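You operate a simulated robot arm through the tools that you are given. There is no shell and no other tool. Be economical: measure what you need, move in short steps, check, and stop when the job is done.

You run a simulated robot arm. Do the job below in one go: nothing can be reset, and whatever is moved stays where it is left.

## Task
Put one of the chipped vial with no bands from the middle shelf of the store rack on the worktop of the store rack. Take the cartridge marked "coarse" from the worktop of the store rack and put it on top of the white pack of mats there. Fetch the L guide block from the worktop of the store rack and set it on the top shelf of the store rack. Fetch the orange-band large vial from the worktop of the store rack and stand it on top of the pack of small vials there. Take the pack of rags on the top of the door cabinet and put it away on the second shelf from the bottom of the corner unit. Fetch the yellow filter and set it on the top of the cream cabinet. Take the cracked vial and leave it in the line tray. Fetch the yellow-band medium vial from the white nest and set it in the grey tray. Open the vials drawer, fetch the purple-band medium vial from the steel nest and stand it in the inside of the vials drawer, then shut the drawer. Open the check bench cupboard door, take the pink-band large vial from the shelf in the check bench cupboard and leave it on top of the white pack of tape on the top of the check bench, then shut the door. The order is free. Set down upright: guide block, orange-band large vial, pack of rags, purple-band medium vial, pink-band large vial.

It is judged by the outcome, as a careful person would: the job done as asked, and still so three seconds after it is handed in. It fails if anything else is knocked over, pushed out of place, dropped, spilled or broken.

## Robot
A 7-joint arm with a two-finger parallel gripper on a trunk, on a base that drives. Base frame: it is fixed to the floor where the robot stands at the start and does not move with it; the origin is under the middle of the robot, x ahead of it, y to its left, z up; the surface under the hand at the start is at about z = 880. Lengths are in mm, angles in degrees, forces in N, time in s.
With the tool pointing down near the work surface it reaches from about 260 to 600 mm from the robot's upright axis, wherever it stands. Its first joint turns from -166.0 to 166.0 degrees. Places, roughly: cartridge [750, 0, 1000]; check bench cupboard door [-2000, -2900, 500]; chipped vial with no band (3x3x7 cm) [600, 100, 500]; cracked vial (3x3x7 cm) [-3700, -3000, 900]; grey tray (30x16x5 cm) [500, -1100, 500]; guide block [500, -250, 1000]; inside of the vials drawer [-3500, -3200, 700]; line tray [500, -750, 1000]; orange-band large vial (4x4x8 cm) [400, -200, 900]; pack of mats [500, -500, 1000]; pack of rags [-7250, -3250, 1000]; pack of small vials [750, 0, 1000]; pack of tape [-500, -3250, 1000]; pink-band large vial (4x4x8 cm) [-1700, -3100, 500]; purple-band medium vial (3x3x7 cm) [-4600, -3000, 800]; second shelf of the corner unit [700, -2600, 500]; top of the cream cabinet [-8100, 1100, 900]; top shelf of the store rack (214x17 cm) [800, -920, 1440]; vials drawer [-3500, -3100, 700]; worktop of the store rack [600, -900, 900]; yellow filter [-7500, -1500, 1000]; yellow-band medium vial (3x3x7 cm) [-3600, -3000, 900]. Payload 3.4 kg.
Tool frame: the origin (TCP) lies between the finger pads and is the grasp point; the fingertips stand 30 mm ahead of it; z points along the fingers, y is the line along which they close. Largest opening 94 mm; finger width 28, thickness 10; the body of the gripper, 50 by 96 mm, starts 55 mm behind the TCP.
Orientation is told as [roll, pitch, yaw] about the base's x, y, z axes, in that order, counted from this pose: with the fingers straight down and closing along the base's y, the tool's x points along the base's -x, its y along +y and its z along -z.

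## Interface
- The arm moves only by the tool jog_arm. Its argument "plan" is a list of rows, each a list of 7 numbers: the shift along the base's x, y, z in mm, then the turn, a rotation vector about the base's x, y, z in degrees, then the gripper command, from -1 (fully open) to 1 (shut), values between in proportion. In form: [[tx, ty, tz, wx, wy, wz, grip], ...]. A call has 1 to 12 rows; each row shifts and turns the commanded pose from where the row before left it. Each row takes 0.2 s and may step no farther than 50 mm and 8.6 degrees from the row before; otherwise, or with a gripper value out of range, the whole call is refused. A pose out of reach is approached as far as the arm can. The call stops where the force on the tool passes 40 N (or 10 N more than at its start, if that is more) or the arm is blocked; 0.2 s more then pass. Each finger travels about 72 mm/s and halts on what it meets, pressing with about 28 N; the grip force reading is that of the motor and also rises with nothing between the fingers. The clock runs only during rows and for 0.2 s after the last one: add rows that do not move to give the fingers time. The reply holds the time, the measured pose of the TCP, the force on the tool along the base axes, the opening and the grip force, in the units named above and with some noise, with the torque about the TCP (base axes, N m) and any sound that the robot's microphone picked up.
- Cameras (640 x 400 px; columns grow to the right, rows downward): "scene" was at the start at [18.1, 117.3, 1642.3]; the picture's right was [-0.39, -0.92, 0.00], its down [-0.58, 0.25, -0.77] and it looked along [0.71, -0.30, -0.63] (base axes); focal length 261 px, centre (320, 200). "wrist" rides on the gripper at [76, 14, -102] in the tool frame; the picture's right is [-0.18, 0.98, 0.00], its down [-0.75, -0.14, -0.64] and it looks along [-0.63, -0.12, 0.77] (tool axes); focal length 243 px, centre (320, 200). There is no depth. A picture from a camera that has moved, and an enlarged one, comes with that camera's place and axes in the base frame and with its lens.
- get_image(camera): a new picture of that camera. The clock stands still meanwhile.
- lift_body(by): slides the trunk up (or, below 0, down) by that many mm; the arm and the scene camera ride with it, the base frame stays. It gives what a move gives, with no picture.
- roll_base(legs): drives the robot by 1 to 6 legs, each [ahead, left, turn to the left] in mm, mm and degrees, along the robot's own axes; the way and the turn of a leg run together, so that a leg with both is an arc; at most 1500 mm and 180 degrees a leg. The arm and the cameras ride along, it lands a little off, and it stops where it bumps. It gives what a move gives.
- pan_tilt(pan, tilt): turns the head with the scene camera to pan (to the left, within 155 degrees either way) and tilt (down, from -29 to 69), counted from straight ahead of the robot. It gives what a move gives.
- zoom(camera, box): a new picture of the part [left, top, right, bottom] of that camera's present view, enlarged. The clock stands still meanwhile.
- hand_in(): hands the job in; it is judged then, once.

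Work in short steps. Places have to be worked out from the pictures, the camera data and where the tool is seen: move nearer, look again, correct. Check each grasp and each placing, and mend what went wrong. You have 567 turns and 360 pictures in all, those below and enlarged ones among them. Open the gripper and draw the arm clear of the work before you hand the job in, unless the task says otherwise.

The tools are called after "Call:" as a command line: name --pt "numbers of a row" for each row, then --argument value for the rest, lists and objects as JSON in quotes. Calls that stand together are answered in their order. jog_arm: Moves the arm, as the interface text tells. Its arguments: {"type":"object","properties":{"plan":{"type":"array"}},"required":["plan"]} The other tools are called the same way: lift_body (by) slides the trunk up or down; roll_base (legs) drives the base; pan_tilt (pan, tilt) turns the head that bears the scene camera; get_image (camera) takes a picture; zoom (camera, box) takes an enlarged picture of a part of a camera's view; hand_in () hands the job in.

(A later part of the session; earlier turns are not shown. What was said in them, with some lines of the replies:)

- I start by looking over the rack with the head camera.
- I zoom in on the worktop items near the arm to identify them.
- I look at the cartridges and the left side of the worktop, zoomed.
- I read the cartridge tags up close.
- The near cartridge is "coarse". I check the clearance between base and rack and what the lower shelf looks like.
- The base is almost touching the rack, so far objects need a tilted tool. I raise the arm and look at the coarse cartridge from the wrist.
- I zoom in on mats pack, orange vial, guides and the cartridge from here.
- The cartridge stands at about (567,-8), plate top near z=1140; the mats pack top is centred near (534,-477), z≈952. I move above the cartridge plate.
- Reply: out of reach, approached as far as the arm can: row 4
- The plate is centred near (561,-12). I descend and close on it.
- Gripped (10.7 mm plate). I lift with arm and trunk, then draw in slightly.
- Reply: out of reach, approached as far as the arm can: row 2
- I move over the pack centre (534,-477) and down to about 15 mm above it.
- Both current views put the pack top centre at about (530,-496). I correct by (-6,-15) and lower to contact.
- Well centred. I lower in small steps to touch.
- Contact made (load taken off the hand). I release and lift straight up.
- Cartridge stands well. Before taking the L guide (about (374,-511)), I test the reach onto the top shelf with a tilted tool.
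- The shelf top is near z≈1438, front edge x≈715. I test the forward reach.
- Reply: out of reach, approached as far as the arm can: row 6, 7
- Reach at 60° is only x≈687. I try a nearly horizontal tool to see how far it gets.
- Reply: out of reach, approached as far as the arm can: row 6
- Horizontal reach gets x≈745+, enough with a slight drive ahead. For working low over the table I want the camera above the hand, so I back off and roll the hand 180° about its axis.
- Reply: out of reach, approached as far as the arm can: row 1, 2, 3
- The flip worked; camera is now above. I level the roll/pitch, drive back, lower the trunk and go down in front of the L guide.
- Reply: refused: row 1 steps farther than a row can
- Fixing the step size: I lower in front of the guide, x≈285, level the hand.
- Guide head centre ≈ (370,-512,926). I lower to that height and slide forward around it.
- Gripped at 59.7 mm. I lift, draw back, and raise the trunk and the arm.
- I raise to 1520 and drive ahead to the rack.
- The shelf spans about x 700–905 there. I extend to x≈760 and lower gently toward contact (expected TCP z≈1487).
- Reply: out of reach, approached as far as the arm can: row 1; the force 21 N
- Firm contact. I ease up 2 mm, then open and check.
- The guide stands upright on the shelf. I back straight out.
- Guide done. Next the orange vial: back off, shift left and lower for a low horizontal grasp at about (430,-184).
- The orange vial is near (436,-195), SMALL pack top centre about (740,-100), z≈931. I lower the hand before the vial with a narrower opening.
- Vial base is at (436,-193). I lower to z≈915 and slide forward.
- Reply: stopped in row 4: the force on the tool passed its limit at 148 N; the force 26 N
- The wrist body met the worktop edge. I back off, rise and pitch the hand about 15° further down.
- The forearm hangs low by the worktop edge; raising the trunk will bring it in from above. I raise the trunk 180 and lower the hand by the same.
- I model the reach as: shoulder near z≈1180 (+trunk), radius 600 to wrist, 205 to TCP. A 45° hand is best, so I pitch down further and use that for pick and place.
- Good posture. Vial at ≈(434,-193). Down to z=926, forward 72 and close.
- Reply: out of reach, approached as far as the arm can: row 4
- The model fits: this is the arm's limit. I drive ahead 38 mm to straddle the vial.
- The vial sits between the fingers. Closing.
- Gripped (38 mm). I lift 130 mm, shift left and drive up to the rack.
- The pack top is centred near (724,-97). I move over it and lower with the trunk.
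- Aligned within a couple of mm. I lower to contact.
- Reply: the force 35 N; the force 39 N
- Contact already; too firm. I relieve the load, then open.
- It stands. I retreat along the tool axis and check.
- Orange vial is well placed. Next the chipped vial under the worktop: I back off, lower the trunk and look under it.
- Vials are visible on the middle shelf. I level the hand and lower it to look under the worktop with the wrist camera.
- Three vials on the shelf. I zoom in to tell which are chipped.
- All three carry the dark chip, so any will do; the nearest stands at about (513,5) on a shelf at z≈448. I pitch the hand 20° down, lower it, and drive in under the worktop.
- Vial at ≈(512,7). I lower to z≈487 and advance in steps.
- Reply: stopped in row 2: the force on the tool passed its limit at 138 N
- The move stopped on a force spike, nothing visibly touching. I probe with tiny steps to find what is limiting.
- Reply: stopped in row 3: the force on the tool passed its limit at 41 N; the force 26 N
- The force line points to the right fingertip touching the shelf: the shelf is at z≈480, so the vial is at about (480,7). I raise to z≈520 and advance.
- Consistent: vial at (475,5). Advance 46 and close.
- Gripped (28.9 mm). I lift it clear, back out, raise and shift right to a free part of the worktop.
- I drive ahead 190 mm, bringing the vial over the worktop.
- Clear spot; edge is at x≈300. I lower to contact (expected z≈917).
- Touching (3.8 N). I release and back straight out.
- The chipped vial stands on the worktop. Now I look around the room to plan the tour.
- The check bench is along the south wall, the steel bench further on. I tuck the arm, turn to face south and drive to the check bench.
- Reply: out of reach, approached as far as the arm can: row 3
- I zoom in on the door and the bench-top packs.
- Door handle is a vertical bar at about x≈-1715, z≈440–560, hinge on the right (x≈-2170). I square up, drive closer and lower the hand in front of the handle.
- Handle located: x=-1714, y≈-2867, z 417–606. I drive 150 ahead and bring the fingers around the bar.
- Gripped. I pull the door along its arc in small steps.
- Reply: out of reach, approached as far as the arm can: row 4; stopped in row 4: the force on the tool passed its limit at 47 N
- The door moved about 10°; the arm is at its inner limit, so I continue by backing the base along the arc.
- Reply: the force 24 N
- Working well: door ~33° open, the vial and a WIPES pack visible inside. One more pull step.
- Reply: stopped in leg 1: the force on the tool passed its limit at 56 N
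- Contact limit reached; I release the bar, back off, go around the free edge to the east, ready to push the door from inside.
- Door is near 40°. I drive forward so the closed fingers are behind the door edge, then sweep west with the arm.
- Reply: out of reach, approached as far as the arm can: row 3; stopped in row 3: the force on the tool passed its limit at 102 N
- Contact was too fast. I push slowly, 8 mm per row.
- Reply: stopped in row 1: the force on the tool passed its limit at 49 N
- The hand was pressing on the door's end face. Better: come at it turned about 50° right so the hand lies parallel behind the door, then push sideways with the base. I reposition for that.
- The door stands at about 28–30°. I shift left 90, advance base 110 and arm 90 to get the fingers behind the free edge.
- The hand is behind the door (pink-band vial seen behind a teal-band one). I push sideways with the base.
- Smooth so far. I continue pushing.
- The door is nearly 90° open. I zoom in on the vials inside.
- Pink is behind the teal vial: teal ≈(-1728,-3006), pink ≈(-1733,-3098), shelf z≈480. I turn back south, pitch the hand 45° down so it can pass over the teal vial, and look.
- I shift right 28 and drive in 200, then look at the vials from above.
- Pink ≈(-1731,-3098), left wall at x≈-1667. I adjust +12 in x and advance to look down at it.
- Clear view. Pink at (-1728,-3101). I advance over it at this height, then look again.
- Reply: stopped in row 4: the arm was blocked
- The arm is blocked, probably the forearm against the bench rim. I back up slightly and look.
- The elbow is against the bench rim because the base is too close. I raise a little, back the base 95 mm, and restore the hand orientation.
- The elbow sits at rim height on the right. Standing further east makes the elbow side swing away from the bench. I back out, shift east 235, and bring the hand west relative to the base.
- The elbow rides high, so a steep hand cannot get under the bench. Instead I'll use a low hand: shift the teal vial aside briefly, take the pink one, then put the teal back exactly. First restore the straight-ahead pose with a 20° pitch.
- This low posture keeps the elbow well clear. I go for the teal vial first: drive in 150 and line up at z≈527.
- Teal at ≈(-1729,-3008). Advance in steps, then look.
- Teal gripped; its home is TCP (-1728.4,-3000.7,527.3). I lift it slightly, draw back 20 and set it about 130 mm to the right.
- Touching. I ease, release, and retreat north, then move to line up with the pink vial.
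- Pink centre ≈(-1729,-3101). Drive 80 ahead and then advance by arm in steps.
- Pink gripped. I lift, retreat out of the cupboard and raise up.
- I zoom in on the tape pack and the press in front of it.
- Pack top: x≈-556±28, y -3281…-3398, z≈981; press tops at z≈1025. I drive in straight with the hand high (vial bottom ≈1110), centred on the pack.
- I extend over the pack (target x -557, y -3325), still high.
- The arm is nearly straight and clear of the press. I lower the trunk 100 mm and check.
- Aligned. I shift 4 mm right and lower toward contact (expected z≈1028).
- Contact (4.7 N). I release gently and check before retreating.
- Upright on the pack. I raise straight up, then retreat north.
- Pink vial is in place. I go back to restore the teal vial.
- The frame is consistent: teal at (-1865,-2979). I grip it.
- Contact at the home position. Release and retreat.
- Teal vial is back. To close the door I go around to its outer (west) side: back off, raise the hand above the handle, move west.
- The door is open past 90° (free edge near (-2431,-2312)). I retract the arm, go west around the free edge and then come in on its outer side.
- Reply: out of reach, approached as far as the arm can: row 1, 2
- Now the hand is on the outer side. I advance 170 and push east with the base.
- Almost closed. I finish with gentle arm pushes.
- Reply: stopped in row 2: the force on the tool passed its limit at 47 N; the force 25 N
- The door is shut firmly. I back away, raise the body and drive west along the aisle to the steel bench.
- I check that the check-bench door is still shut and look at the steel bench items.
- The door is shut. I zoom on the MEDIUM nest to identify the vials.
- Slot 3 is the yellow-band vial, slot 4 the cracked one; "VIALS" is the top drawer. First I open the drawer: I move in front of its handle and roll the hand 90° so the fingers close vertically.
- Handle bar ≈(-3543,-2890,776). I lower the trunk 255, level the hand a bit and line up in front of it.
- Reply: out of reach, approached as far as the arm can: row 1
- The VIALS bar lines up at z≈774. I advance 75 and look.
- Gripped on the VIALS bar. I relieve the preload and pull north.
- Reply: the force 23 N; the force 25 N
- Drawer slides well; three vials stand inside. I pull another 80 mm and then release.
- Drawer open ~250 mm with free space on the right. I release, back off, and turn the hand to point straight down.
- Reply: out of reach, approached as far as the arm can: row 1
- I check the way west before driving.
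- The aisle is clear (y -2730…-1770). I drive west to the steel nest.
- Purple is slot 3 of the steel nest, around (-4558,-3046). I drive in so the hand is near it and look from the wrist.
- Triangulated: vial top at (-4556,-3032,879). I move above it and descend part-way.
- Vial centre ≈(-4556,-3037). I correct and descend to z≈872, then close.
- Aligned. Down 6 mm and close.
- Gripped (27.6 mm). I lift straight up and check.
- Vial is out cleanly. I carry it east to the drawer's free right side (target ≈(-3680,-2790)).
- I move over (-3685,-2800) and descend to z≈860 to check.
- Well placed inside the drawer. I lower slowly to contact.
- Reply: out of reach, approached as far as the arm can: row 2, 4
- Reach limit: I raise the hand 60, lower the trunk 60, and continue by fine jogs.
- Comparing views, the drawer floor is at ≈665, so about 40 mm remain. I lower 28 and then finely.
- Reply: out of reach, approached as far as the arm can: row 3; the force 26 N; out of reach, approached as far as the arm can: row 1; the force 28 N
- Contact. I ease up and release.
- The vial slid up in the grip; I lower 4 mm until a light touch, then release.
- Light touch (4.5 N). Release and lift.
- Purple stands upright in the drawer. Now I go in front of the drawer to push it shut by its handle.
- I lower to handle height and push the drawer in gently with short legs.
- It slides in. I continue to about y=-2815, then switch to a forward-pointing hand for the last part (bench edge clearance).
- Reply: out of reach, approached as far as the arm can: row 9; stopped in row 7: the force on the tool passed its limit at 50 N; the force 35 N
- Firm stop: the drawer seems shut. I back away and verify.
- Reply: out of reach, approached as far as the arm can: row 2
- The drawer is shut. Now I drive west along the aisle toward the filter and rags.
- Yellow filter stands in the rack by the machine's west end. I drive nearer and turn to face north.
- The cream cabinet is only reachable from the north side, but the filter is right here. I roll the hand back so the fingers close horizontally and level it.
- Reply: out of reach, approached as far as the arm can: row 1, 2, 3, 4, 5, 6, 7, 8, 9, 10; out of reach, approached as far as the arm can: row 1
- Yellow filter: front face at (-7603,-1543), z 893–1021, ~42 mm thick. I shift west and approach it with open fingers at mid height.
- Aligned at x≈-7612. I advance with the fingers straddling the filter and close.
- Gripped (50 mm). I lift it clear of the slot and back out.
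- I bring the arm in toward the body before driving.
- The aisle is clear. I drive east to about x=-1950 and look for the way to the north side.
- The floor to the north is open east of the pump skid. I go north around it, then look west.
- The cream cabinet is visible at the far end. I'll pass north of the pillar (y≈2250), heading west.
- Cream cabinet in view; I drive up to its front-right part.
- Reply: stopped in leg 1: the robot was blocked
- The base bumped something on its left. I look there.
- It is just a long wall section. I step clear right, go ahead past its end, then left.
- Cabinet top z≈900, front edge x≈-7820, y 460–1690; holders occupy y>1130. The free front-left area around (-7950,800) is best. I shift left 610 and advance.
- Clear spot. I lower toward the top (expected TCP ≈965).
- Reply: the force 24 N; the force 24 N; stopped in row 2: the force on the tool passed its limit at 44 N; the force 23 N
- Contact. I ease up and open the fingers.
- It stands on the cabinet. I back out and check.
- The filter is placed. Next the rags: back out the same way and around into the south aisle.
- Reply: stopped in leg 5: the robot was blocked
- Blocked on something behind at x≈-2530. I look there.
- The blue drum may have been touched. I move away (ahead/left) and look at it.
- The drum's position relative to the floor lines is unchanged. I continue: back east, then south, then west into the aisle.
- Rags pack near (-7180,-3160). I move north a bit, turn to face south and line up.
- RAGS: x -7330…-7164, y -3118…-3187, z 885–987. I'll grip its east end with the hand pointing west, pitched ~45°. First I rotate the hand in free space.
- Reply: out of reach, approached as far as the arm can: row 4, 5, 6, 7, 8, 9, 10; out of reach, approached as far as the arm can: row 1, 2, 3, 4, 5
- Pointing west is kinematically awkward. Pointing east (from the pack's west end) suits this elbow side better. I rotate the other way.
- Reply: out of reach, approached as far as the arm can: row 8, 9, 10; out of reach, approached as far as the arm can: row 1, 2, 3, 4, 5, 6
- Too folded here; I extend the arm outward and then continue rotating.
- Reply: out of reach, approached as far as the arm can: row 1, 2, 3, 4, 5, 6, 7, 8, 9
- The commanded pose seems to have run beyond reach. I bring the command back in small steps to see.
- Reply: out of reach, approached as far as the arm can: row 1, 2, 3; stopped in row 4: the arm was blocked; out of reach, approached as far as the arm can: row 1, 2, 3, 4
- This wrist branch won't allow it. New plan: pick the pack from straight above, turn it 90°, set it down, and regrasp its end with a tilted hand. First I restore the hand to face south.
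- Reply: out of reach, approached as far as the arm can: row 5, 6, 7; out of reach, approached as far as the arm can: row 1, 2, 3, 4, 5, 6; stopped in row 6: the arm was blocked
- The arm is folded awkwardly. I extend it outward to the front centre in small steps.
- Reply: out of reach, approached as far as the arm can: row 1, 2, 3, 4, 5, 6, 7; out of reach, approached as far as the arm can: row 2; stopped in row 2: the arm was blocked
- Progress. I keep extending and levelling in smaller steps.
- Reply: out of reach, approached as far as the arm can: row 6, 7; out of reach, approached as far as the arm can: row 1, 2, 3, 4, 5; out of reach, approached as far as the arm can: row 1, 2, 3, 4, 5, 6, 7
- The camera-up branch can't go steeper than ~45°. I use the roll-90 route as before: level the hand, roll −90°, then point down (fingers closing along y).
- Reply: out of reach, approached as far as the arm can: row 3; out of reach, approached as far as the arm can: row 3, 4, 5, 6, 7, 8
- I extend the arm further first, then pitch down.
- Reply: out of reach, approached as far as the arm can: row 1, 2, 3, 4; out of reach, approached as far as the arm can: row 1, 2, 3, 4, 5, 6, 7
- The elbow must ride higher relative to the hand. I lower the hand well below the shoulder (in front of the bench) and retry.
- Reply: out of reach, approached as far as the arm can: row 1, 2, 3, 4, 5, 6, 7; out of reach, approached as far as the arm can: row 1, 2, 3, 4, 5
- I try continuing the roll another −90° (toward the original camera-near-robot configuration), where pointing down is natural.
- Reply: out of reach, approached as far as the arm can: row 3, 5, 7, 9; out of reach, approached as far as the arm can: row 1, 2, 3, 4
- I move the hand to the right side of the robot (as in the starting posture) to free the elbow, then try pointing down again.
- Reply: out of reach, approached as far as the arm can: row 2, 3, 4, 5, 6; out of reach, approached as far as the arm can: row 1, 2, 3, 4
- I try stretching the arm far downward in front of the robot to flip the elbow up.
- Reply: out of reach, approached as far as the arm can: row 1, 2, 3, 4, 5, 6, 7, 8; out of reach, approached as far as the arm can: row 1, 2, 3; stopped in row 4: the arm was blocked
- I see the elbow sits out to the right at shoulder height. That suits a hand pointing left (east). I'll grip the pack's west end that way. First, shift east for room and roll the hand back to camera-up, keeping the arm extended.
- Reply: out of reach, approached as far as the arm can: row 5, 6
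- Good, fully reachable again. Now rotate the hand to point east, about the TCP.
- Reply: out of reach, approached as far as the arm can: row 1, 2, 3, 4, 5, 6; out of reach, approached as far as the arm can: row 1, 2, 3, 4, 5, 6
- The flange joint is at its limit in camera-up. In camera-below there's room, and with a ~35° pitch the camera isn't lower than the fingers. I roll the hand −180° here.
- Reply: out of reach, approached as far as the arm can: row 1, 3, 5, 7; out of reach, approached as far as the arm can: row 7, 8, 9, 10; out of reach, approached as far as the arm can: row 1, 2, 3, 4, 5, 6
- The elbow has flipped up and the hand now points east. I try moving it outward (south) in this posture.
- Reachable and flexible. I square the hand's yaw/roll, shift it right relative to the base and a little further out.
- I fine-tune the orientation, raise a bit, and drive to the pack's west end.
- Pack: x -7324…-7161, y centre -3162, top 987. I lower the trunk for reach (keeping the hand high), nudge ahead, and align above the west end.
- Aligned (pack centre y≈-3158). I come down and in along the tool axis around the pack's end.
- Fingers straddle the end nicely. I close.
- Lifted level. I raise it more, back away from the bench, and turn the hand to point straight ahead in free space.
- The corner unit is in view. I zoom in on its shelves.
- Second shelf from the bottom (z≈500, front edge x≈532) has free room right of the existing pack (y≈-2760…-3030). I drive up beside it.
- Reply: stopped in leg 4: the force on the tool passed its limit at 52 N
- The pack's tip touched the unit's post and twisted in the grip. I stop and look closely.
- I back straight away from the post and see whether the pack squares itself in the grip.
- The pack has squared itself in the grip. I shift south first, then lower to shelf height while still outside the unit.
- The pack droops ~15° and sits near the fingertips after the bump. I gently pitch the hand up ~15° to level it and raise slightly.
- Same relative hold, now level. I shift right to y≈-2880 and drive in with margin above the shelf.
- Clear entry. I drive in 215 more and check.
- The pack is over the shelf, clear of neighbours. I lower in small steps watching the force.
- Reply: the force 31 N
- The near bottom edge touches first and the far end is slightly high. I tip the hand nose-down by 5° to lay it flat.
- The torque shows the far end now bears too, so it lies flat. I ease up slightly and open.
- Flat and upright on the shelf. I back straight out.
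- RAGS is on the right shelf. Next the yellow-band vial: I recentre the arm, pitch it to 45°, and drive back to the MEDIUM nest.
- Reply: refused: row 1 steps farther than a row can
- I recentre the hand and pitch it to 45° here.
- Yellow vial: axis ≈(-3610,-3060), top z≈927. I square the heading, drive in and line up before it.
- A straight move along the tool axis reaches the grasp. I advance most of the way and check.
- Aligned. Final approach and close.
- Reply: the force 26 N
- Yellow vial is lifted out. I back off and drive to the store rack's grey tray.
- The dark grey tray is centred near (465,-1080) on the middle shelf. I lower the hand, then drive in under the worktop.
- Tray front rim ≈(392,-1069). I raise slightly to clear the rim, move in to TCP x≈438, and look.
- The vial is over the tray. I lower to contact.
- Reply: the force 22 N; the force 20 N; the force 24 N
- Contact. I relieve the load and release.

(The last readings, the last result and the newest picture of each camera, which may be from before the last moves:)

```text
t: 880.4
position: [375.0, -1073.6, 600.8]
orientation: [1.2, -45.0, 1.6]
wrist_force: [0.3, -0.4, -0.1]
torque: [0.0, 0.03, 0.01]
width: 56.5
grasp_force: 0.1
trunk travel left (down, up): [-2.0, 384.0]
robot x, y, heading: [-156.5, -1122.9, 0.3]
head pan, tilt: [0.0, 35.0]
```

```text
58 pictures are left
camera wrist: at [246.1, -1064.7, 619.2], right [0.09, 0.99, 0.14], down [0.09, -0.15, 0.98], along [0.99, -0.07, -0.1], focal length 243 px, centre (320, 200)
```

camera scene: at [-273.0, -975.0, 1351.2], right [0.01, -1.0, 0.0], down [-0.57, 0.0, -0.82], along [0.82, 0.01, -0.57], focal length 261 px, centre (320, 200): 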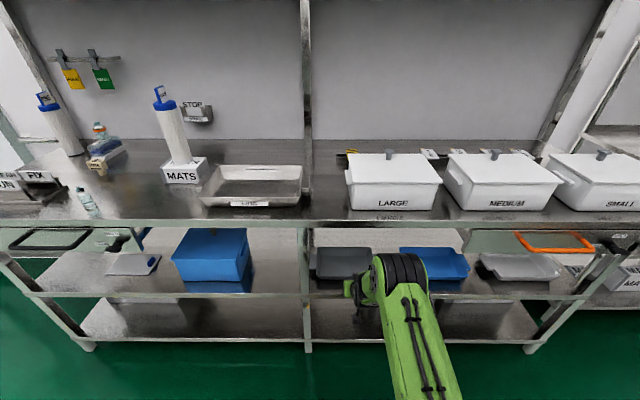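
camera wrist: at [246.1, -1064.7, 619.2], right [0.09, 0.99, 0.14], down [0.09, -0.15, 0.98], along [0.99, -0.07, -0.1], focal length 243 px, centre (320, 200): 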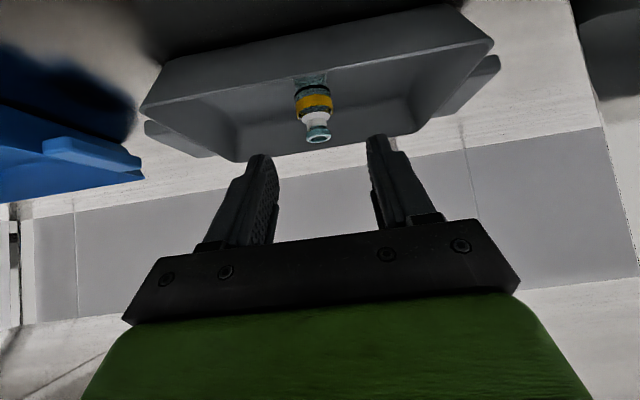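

Yellow vial stands in the grey tray. I go back for the cracked vial in slot 4.

Call:
roll_base --legs '[[-350, 0, 0], [0, -1090, 0], [-1500, 0, 0], [-1500, 0, 0], [-150, 0, 0], [0, 0, -90]]'

Call:
lift_body --by 300

Call:
jog_arm --pt "0 0 40 0 0 0 -0.3" --pt "0 0 40 0 0 0 -0.3" --pt "0 0 30 0 0 0 -0.3"

Call:
pan_tilt --pan 0 --tilt 40

Call:
get_image --camera "scene"

```text
t: 906.6
position: [-3571.2, -2867.6, 599.8]
orientation: [1.3, -44.9, -86.1]
wrist_force: [-0.3, 0.1, -0.6]
torque: [0.02, 0.0, -0.01]
width: 56.4
grasp_force: 0.0
trunk travel left (down, up): [-2.0, 384.0]
robot x, y, heading: [-3643.5, -2334.8, -87.6]
head pan, tilt: [0.0, 35.0]
```

```text
t: 907.4
position: [-3570.8, -2858.1, 620.9]
orientation: [1.4, -43.1, -86.5]
wrist_force: [-0.4, 2.6, -0.4]
torque: [0.0, -0.04, -0.07]
width: 56.4
grasp_force: 0.5
trunk travel left (down, up): [-33.0, 353.0]
robot x, y, heading: [-3644.2, -2337.6, -87.4]
head pan, tilt: [0.0, 35.0]
stopped: the force on the tool passed its limit at 73 N (the readings are from after the stop); the commanded pose is now the measured one
```

```text
t: 907.8
position: [-3570.8, -2848.8, 638.9]
orientation: [1.7, -40.9, -86.6]
wrist_force: [-0.3, 0.4, -0.4]
torque: [-0.03, 0.0, 0.0]
width: 61.2
grasp_force: 0.1
trunk travel left (down, up): [-33.0, 353.0]
robot x, y, heading: [-3641.9, -2333.0, -87.2]
head pan, tilt: [0.0, 35.0]
stopped in row 1: the force on the tool passed its limit at 71 N (the readings are from after the stop); the commanded pose is now the measured one
```

```text
t: 908.5
position: [-3571.1, -2849.3, 637.2]
orientation: [1.7, -40.9, -86.6]
wrist_force: [-0.6, -0.5, 0.8]
torque: [0.03, -0.03, 0.01]
width: 61.0
grasp_force: 0.1
trunk travel left (down, up): [-33.0, 353.0]
robot x, y, heading: [-3643.9, -2336.3, -87.5]
head pan, tilt: [0.0, 40.0]
```

```text
57 pictures are left
camera scene: at [-3492.2, -2355.1, 1374.0], right [-1.0, -0.04, 0.0], down [-0.03, 0.64, -0.77], along [0.03, -0.77, -0.64], focal length 261 px, centre (320, 200)
```

scene: 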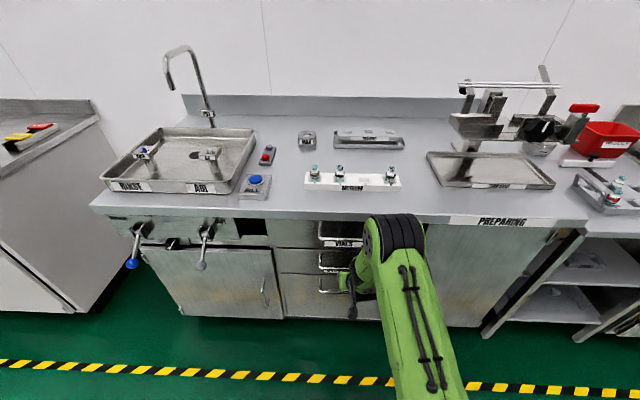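

The hand ended up by the drawer handles and caught when rising. I look closely before moving.

Call:
zoom --camera "scene" --box '[290, 200, 410, 320]'

Call:
get_image --camera "wrist"

```text
3.33 times, centred on (350, 260) of scene
camera zoom: at [-3492.2, -2355.1, 1374.0], right [-1.0, -0.04, 0.0], down [-0.03, 0.64, -0.77], along [0.03, -0.77, -0.64], focal length 869 px, centre (220, 0)
```

zoom: 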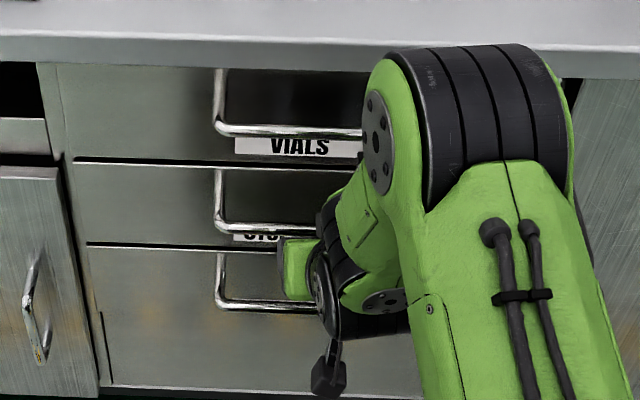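

```text
55 pictures are left
camera wrist: at [-3568.1, -2723.6, 665.1], right [0.99, -0.06, 0.14], down [-0.15, -0.16, 0.98], along [-0.04, -0.98, -0.17], focal length 243 px, centre (320, 200)
```

wrist: 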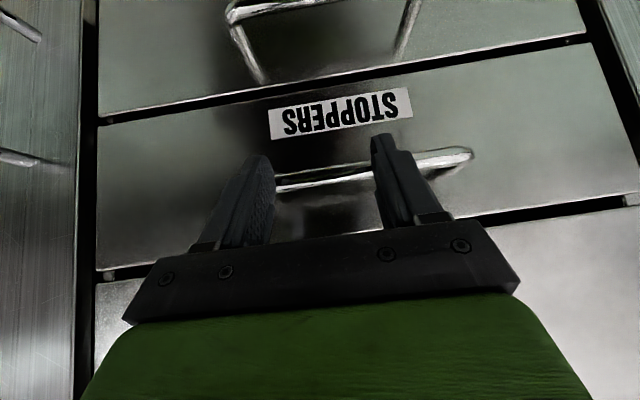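

The fingertips were under the STOPPERS bar, but they are below it. I ease down a little and withdraw north in small steps.

Call:
jog_arm --pt "0 0 -5 0 0 0 -0.3" --pt "0 5 0 0 0 0 -0.3" --pt "0 5 0 0 0 0 -0.3" --pt "0 8 0 0 0 0 -0.3" --pt "0 10 0 0 0 0 -0.3" --pt "0 15 0 0 0 0 -0.3" --pt "0 20 0 0 0 0 -0.3"

Call:
roll_base --legs '[[-150, 0, 0]]'

Call:
get_image --camera "scene"

```text
t: 910.1
position: [-3571.7, -2786.6, 630.5]
orientation: [1.7, -40.8, -86.8]
wrist_force: [1.4, 0.5, 0.1]
torque: [-0.01, 0.04, -0.03]
width: 60.9
grasp_force: 0.0
trunk travel left (down, up): [-33.0, 353.0]
robot x, y, heading: [-3640.3, -2338.0, -87.8]
head pan, tilt: [0.0, 40.0]
```

```text
t: 911.5
position: [-3578.6, -2633.5, 631.3]
orientation: [1.6, -40.9, -86.8]
wrist_force: [0.5, 0.7, -0.1]
torque: [0.01, -0.03, 0.0]
width: 61.1
grasp_force: 0.1
trunk travel left (down, up): [-33.0, 353.0]
robot x, y, heading: [-3650.7, -2178.2, -87.7]
head pan, tilt: [0.0, 40.0]
```

```text
54 pictures are left
camera scene: at [-3498.8, -2200.5, 1373.9], right [-1.0, -0.04, 0.0], down [-0.03, 0.64, -0.77], along [0.03, -0.77, -0.64], focal length 261 px, centre (320, 200)
```

scene: 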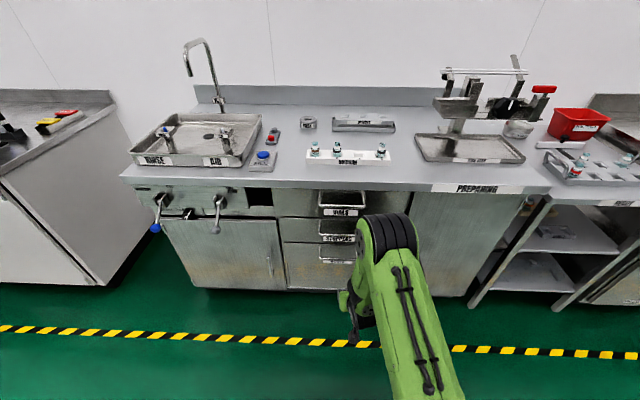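

Call:
lift_body --by 300

Call:
jog_arm --pt "0 0 40 -4 0 0 -0.3" --pt "0 0 40 0 0 -1 -0.3"

Call:
roll_base --legs '[[0, 0, -2.3], [0, -20, 0]]'

Call:
zoom --camera "scene" --box '[280, 160, 440, 320]'

```text
t: 914.5
position: [-3578.1, -2633.7, 932.6]
orientation: [1.7, -40.9, -86.7]
wrist_force: [0.2, 0.5, 0.5]
torque: [-0.01, -0.01, -0.02]
width: 61.3
grasp_force: 0.0
trunk travel left (down, up): [-333.0, 53.0]
robot x, y, heading: [-3653.1, -2179.3, -87.5]
head pan, tilt: [0.0, 40.0]
```

```text
t: 915.0
position: [-3580.2, -2632.9, 1012.0]
orientation: [1.5, -44.9, -87.7]
wrist_force: [-0.2, 0.7, -0.6]
torque: [-0.01, 0.01, 0.03]
width: 61.0
grasp_force: 0.1
trunk travel left (down, up): [-333.0, 53.0]
robot x, y, heading: [-3651.5, -2180.6, -87.6]
head pan, tilt: [0.0, 40.0]
```

```text
t: 916.2
position: [-3617.2, -2636.5, 1010.8]
orientation: [1.4, -44.9, -89.8]
wrist_force: [0.0, -0.4, -0.5]
torque: [-0.01, 0.0, 0.01]
width: 61.2
grasp_force: 0.1
trunk travel left (down, up): [-333.0, 53.0]
robot x, y, heading: [-3670.0, -2182.8, -90.2]
head pan, tilt: [0.0, 40.0]
```

```text
2.50 times, centred on (360, 240) of scene
camera zoom: at [-3519.4, -2207.4, 1674.7], right [-1.0, 0.0, 0.0], down [0.0, 0.64, -0.77], along [0.0, -0.77, -0.64], focal length 652 px, centre (220, 100)
```

zoom: 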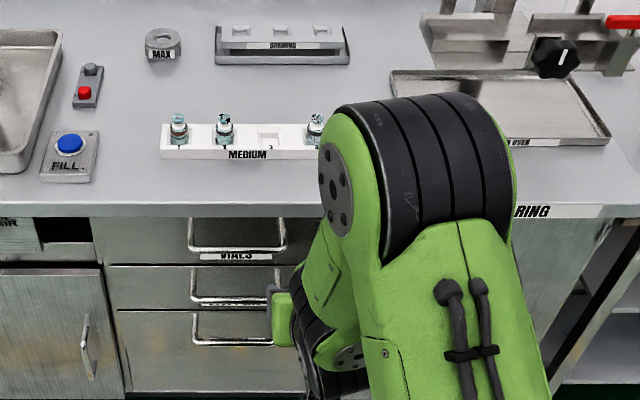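

Drawers are all shut. Slot 4 is at ≈(-3684,-3057). I drive in to the pre-grasp point.

Call:
roll_base --legs '[[0, -66, 0], [312, 0, 0]]'

Call:
jog_arm --pt "0 -25 -24 0 0 0 -0.3" --pt "0 -25 -24 0 0 0 -0.3" --pt "0 0 0 0 0 0 -0.3"

Call:
get_image --camera "wrist"

```text
t: 918.9
position: [-3682.6, -2949.5, 1010.4]
orientation: [1.4, -44.8, -90.0]
wrist_force: [-0.2, -0.8, -0.1]
torque: [-0.01, -0.01, 0.04]
width: 61.2
grasp_force: 0.1
trunk travel left (down, up): [-333.0, 53.0]
robot x, y, heading: [-3737.6, -2496.1, -90.1]
head pan, tilt: [0.0, 40.0]
```

```text
t: 919.7
position: [-3682.8, -2996.3, 962.8]
orientation: [1.4, -45.0, -90.1]
wrist_force: [0.0, 0.2, -0.8]
torque: [0.0, 0.02, 0.05]
width: 61.2
grasp_force: 0.1
trunk travel left (down, up): [-333.0, 53.0]
robot x, y, heading: [-3732.8, -2495.9, -90.2]
head pan, tilt: [0.0, 40.0]
```

```text
52 pictures are left
camera wrist: at [-3671.9, -2869.6, 982.3], right [0.98, -0.11, 0.15], down [-0.16, -0.08, 0.98], along [-0.1, -0.99, -0.1], focal length 243 px, centre (320, 200)
```

wrist: 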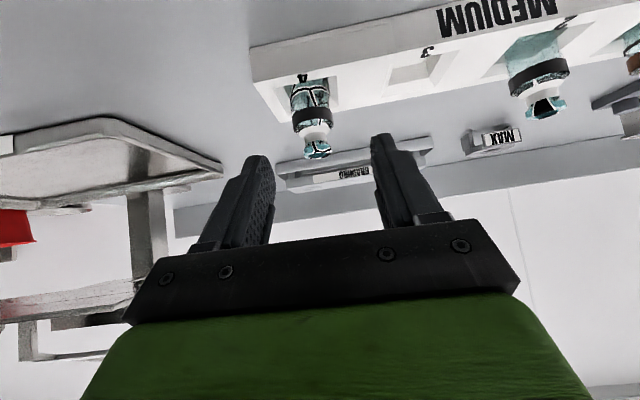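

Call:
jog_arm --pt "-4 -18 -16 0 0 0 -0.3" --pt "0 -18 -16 0 0 0 -0.3" --pt "0 -15 -14 0 0 0 -0.3" --pt "0 0 0 0 0 0 0.1" --pt "0 0 0 0 0 0 0.3" --pt "0 0 0 0 0 0 1" --pt "0 0 0 0 0 0 1" --pt "0 0 0 0 0 0 1"

Call:
jog_arm --pt "0 0 10 0 0 0 1" --pt "0 0 25 0 0 0 1" --pt "0 0 45 0 0 0 1" --pt "0 0 0 0 0 0 1"

Call:
get_image --camera "wrist"

```text
t: 921.5
position: [-3685.9, -3048.9, 918.3]
orientation: [1.4, -44.8, -90.0]
wrist_force: [-1.2, 0.3, 1.1]
torque: [-0.02, 0.01, -0.02]
width: 28.2
grasp_force: 27.4
trunk travel left (down, up): [-333.0, 53.0]
robot x, y, heading: [-3736.4, -2490.4, -89.9]
head pan, tilt: [0.0, 40.0]
```

```text
t: 922.5
position: [-3684.8, -3048.8, 998.0]
orientation: [1.3, -44.9, -90.0]
wrist_force: [-0.4, 0.3, -0.5]
torque: [0.01, -0.01, -0.01]
width: 27.9
grasp_force: 27.9
trunk travel left (down, up): [-333.0, 53.0]
robot x, y, heading: [-3737.3, -2493.4, -90.1]
head pan, tilt: [0.0, 40.0]
```

```text
51 pictures are left
camera wrist: at [-3673.5, -2923.3, 1017.1], right [0.98, -0.11, 0.15], down [-0.16, -0.09, 0.98], along [-0.1, -0.99, -0.1], focal length 243 px, centre (320, 200)
```

wrist: 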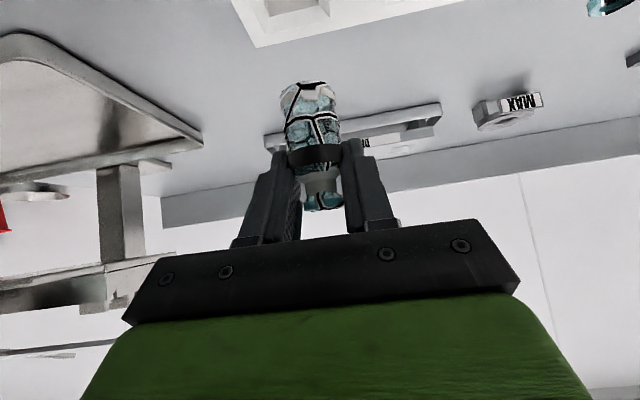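

Cracked vial in hand. I drive to the store rack's LINE tray.

Call:
roll_base --legs '[[-320, 0, 0], [0, 0, 90], [1500, 0, 0], [1500, 0, 0], [200, 0, 0], [0, 1440, 0]]'

Call:
jog_arm --pt "0 0 40 0 0 0 1" --pt "0 0 40 0 0 0 1"

Call:
get_image --camera "scene"

```text
t: 950.4
position: [105.9, -848.0, 997.9]
orientation: [1.4, -44.8, -4.3]
wrist_force: [-0.4, 0.3, 0.1]
torque: [0.01, 0.02, -0.02]
width: 28.1
grasp_force: 27.5
trunk travel left (down, up): [-333.0, 53.0]
robot x, y, heading: [-453.3, -857.5, -4.1]
head pan, tilt: [0.0, 40.0]
```

```text
t: 951.0
position: [103.7, -847.7, 1078.9]
orientation: [1.4, -44.9, -4.3]
wrist_force: [-0.6, 0.3, -1.0]
torque: [-0.02, -0.01, 0.01]
width: 28.0
grasp_force: 27.6
trunk travel left (down, up): [-333.0, 53.0]
robot x, y, heading: [-456.2, -855.0, -4.5]
head pan, tilt: [0.0, 40.0]
```

```text
50 pictures are left
camera scene: at [-417.8, -708.4, 1674.8], right [-0.08, -1.0, 0.0], down [-0.64, 0.05, -0.77], along [0.76, -0.06, -0.64], focal length 261 px, centre (320, 200)
```

scene: 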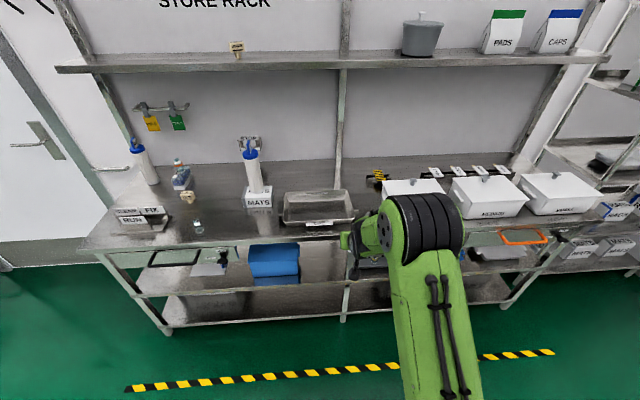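

LINE tray centre ≈(467,-768). I square up, shift and drive in.

Call:
roll_base --legs '[[0, 0, 4.3], [0, 42, 0], [345, 0, 0]]'

Call:
get_image --camera "wrist"

Call:
zoom --camera "scene" --box '[220, 120, 460, 280]'

```text
t: 954.2
position: [452.7, -769.4, 1077.9]
orientation: [1.4, -44.8, -0.3]
wrist_force: [-0.1, 0.1, 0.4]
torque: [0.01, 0.01, 0.0]
width: 27.7
grasp_force: 28.2
trunk travel left (down, up): [-333.0, 53.0]
robot x, y, heading: [-104.1, -817.2, -0.5]
head pan, tilt: [0.0, 40.0]
```

```text
49 pictures are left
camera wrist: at [325.3, -757.4, 1096.8], right [0.12, 0.98, 0.15], down [0.08, -0.16, 0.98], along [0.99, -0.11, -0.1], focal length 243 px, centre (320, 200)
```

wrist: 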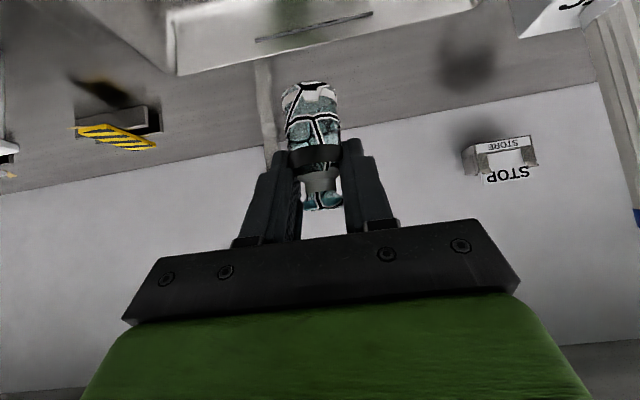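

```text
2.50 times, centred on (340, 200) of scene
camera zoom: at [-77.5, -666.3, 1674.7], right [-0.01, -1.0, 0.0], down [-0.64, 0.0, -0.77], along [0.77, -0.01, -0.64], focal length 652 px, centre (270, 200)
```

zoom: 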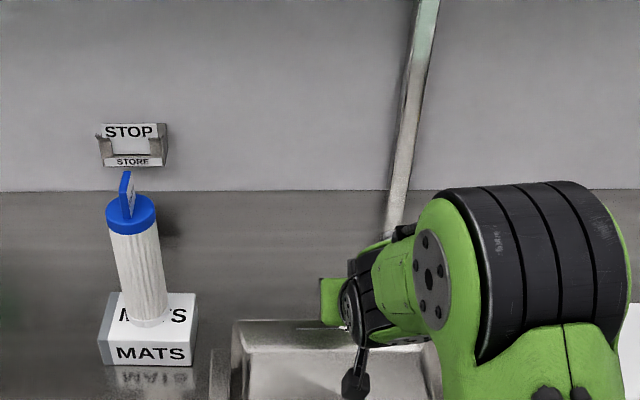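

Centred over the tray. I lower to contact.

Call:
jog_arm --pt "0 5 -40 0 0 0 1" --pt "0 5 -40 0 0 0 1" --pt "0 0 -30 0 0 0 1" --pt "0 0 -8 0 0 0 1" --pt "0 0 0 0 0 0 1"

Call:
jog_arm --pt "0 0 -4 0 0 0 1" --pt "0 0 -4 0 0 0 1" --pt "0 0 0 0 0 0 1"

Call:
jog_arm --pt "0 0 -3 0 0 0 1" --pt "0 0 -3 0 0 0 1" --pt "0 0 0 0 0 0 1"

```text
t: 955.4
position: [450.7, -759.9, 961.0]
orientation: [1.4, -44.8, -0.5]
wrist_force: [-0.9, -0.3, 0.2]
torque: [0.0, 0.01, 0.0]
width: 27.9
grasp_force: 27.8
trunk travel left (down, up): [-333.0, 53.0]
robot x, y, heading: [-106.1, -817.0, -0.3]
head pan, tilt: [0.0, 40.0]
```

```text
t: 956.2
position: [451.4, -760.6, 952.0]
orientation: [1.5, -44.8, -0.4]
wrist_force: [0.8, 0.2, 0.3]
torque: [-0.01, -0.01, 0.03]
width: 27.8
grasp_force: 28.2
trunk travel left (down, up): [-333.0, 53.0]
robot x, y, heading: [-106.8, -818.5, -0.5]
head pan, tilt: [0.0, 40.0]
```

```text
t: 957.0
position: [451.7, -760.8, 945.8]
orientation: [1.4, -44.8, -0.4]
wrist_force: [-0.7, -0.2, -0.6]
torque: [0.05, 0.0, -0.02]
width: 27.7
grasp_force: 27.8
trunk travel left (down, up): [-333.0, 53.0]
robot x, y, heading: [-108.4, -815.2, -0.3]
head pan, tilt: [0.0, 40.0]
```

Call:
jog_arm --pt "0 0 -2 0 0 0 1" --pt "0 0 0 0 0 0 1"

Call:
jog_arm --pt "0 0 -2 0 0 0 1" --pt "0 0 0 0 0 0 1"

Call:
jog_arm --pt "0 0 -2 0 0 0 1" --pt "0 0 0 0 0 0 1"

Call:
get_image --camera "wrist"

```text
t: 957.6
position: [451.4, -760.0, 943.4]
orientation: [1.4, -44.8, -0.4]
wrist_force: [-0.6, -0.2, -0.5]
torque: [0.0, -0.01, 0.01]
width: 27.9
grasp_force: 28.3
trunk travel left (down, up): [-333.0, 53.0]
robot x, y, heading: [-103.7, -815.1, -0.5]
head pan, tilt: [0.0, 40.0]
```

```text
t: 958.2
position: [452.2, -760.6, 940.0]
orientation: [1.4, -44.8, -0.3]
wrist_force: [-0.2, -0.1, -1.3]
torque: [-0.01, 0.02, 0.02]
width: 27.8
grasp_force: 27.8
trunk travel left (down, up): [-333.0, 53.0]
robot x, y, heading: [-104.9, -813.0, -0.3]
head pan, tilt: [0.0, 40.0]
```

```text
t: 958.8
position: [451.9, -760.6, 939.7]
orientation: [1.5, -44.9, -0.4]
wrist_force: [0.1, 0.0, 0.2]
torque: [0.0, -0.01, 0.02]
width: 27.7
grasp_force: 27.9
trunk travel left (down, up): [-333.0, 53.0]
robot x, y, heading: [-102.2, -817.5, -0.5]
head pan, tilt: [0.0, 40.0]
```

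```text
47 pictures are left
camera wrist: at [324.1, -747.9, 958.7], right [0.12, 0.98, 0.15], down [0.08, -0.16, 0.98], along [0.99, -0.11, -0.1], focal length 243 px, centre (320, 200)
```

wrist: 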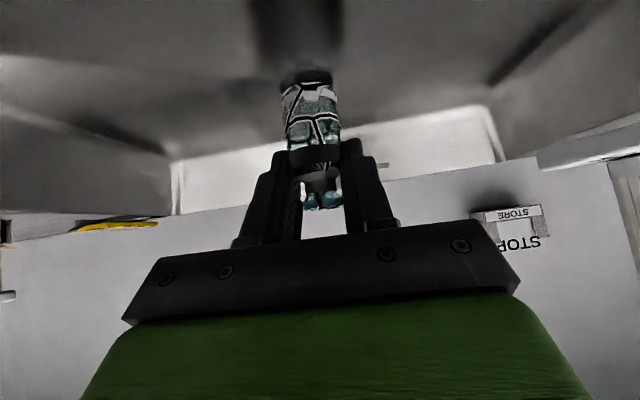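

Almost touching the tray floor. A few more small steps.

Call:
jog_arm --pt "0 0 -1.5 0 0 0 1" --pt "0 0 0 0 0 0 1"

Call:
jog_arm --pt "0 0 -1.5 0 0 0 1" --pt "0 0 0 0 0 0 1"

Call:
jog_arm --pt "0 0 -1.5 0 0 0 1" --pt "0 0 0 0 0 0 1"

```text
t: 959.4
position: [450.8, -762.5, 938.2]
orientation: [1.5, -44.8, -0.4]
wrist_force: [-0.3, -0.7, 2.3]
torque: [-0.03, -0.07, 0.02]
width: 27.8
grasp_force: 27.7
trunk travel left (down, up): [-333.0, 53.0]
robot x, y, heading: [-101.0, -815.0, -0.6]
head pan, tilt: [0.0, 40.0]
```

```text
t: 960.0
position: [453.2, -760.2, 937.3]
orientation: [1.4, -45.2, -0.4]
wrist_force: [-2.4, -1.0, 14.7]
torque: [-0.14, 0.06, -0.01]
width: 27.8
grasp_force: 28.0
trunk travel left (down, up): [-333.0, 53.0]
robot x, y, heading: [-104.2, -818.2, -0.3]
head pan, tilt: [0.0, 40.0]
```

```text
t: 960.6
position: [452.7, -759.6, 936.5]
orientation: [1.5, -45.2, -0.4]
wrist_force: [0.4, -3.0, 19.8]
torque: [-0.19, -0.13, -0.02]
width: 27.9
grasp_force: 28.0
trunk travel left (down, up): [-333.0, 53.0]
robot x, y, heading: [-101.5, -818.3, -0.4]
head pan, tilt: [0.0, 40.0]
```

Contact. I relieve, release and retreat along the tool axis.

Call:
jog_arm --pt "0 0 3 0 0 0 1" --pt "0 0 0 0 0 0 0.35" --pt "0 0 0 0 0 0 0.1" --pt "0 0 0 0 0 0 -0.2" --pt "0 0 0 0 0 0 -0.2" --pt "-15 0 17 0 0 0 -0.2" --pt "-25 0 28 0 0 0 -0.2" --pt "-30 0 35 0 0 0 -0.2" --pt "-30 0 35 0 0 0 -0.2"

Call:
get_image --camera "wrist"

```text
t: 962.6
position: [348.1, -764.3, 1053.3]
orientation: [1.4, -44.9, -0.4]
wrist_force: [-0.3, -0.6, 0.1]
torque: [0.0, -0.03, 0.01]
width: 56.7
grasp_force: 0.1
trunk travel left (down, up): [-333.0, 53.0]
robot x, y, heading: [-103.0, -814.4, -0.2]
head pan, tilt: [0.0, 40.0]
```

```text
46 pictures are left
camera wrist: at [221.2, -752.1, 1072.8], right [0.12, 0.98, 0.15], down [0.08, -0.16, 0.98], along [0.99, -0.11, -0.1], focal length 243 px, centre (320, 200)
```

wrist: 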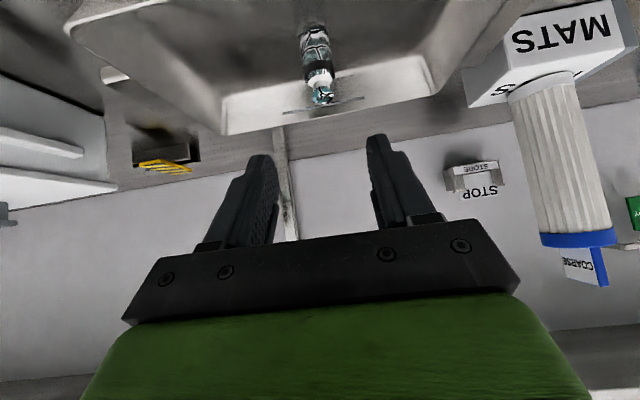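

Cracked vial stands in the LINE tray. I back away and take a final look over the rack.

Call:
roll_base --legs '[[-350, 0, 0]]'

Call:
pan_tilt --pan 20 --tilt 30

Call:
get_image --camera "scene"

Call:
zoom --camera "scene" --box '[150, 140, 390, 290]'

```text
t: 964.9
position: [-0.7, -766.5, 1054.0]
orientation: [1.3, -45.0, -1.2]
wrist_force: [-0.2, -0.4, 0.2]
torque: [0.03, 0.0, -0.03]
width: 56.6
grasp_force: 0.0
trunk travel left (down, up): [-333.0, 53.0]
robot x, y, heading: [-454.9, -808.3, -0.8]
head pan, tilt: [0.0, 40.0]
```

```text
t: 965.7
position: [0.3, -767.0, 1053.7]
orientation: [1.5, -44.8, -1.2]
wrist_force: [0.5, -0.6, -0.1]
torque: [-0.01, 0.03, -0.02]
width: 56.2
grasp_force: 0.2
trunk travel left (down, up): [-333.0, 53.0]
robot x, y, heading: [-454.3, -812.1, -1.2]
head pan, tilt: [20.0, 30.0]
```

```text
45 pictures are left
camera scene: at [-426.3, -631.0, 1690.1], right [0.32, -0.95, 0.0], down [-0.47, -0.16, -0.87], along [0.82, 0.28, -0.5], focal length 261 px, centre (320, 200)
```

scene: 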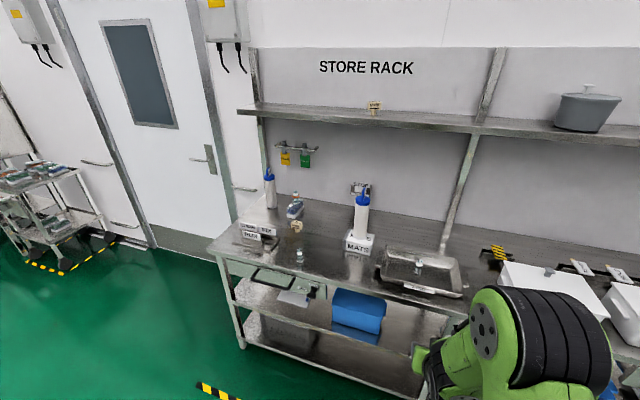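

```text
2.67 times, centred on (270, 215) of scene
camera zoom: at [-426.3, -631.0, 1690.1], right [0.32, -0.95, 0.0], down [-0.47, -0.16, -0.87], along [0.82, 0.28, -0.5], focal length 695 px, centre (453, 160)
```

zoom: 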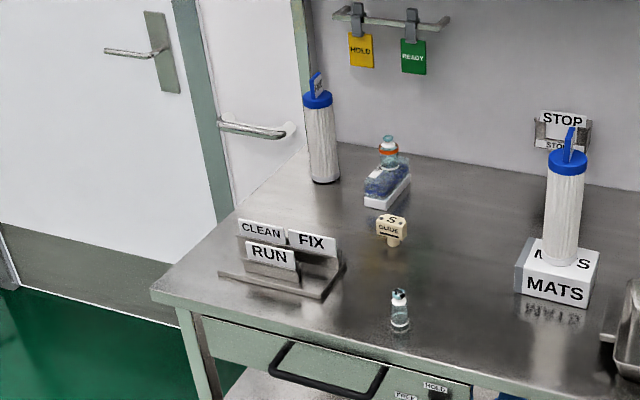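

Everything at the rack is as asked, the arm is clear and the gripper open. I hand the job in.

Call:
hand_in

```text
The job is handed in.
```

I did all ten parts of the job and handed it in; I don't have the verdict. A few things a judge might care about:

- **Purple-band vial:** I saw it standing in the vials drawer before shutting it. I pushed the drawer in slowly but did not reopen it to check.
- **Teal-band vial in the check bench cupboard:** it blocked the pink one, so I set it aside and put it back within a few millimetres of its place.
- **Pack of rags:** it hit a post of the corner unit on the way in and twisted in the grip. It now stands upright on the second shelf from the bottom.
- **Blue floor drum:** the base touched it while backing up. Its position against the floor lines looked unchanged.
- **Other contact:** the fingers caught under the Stoppers drawer handle while I went back for the cracked vial. All the drawers still look shut.
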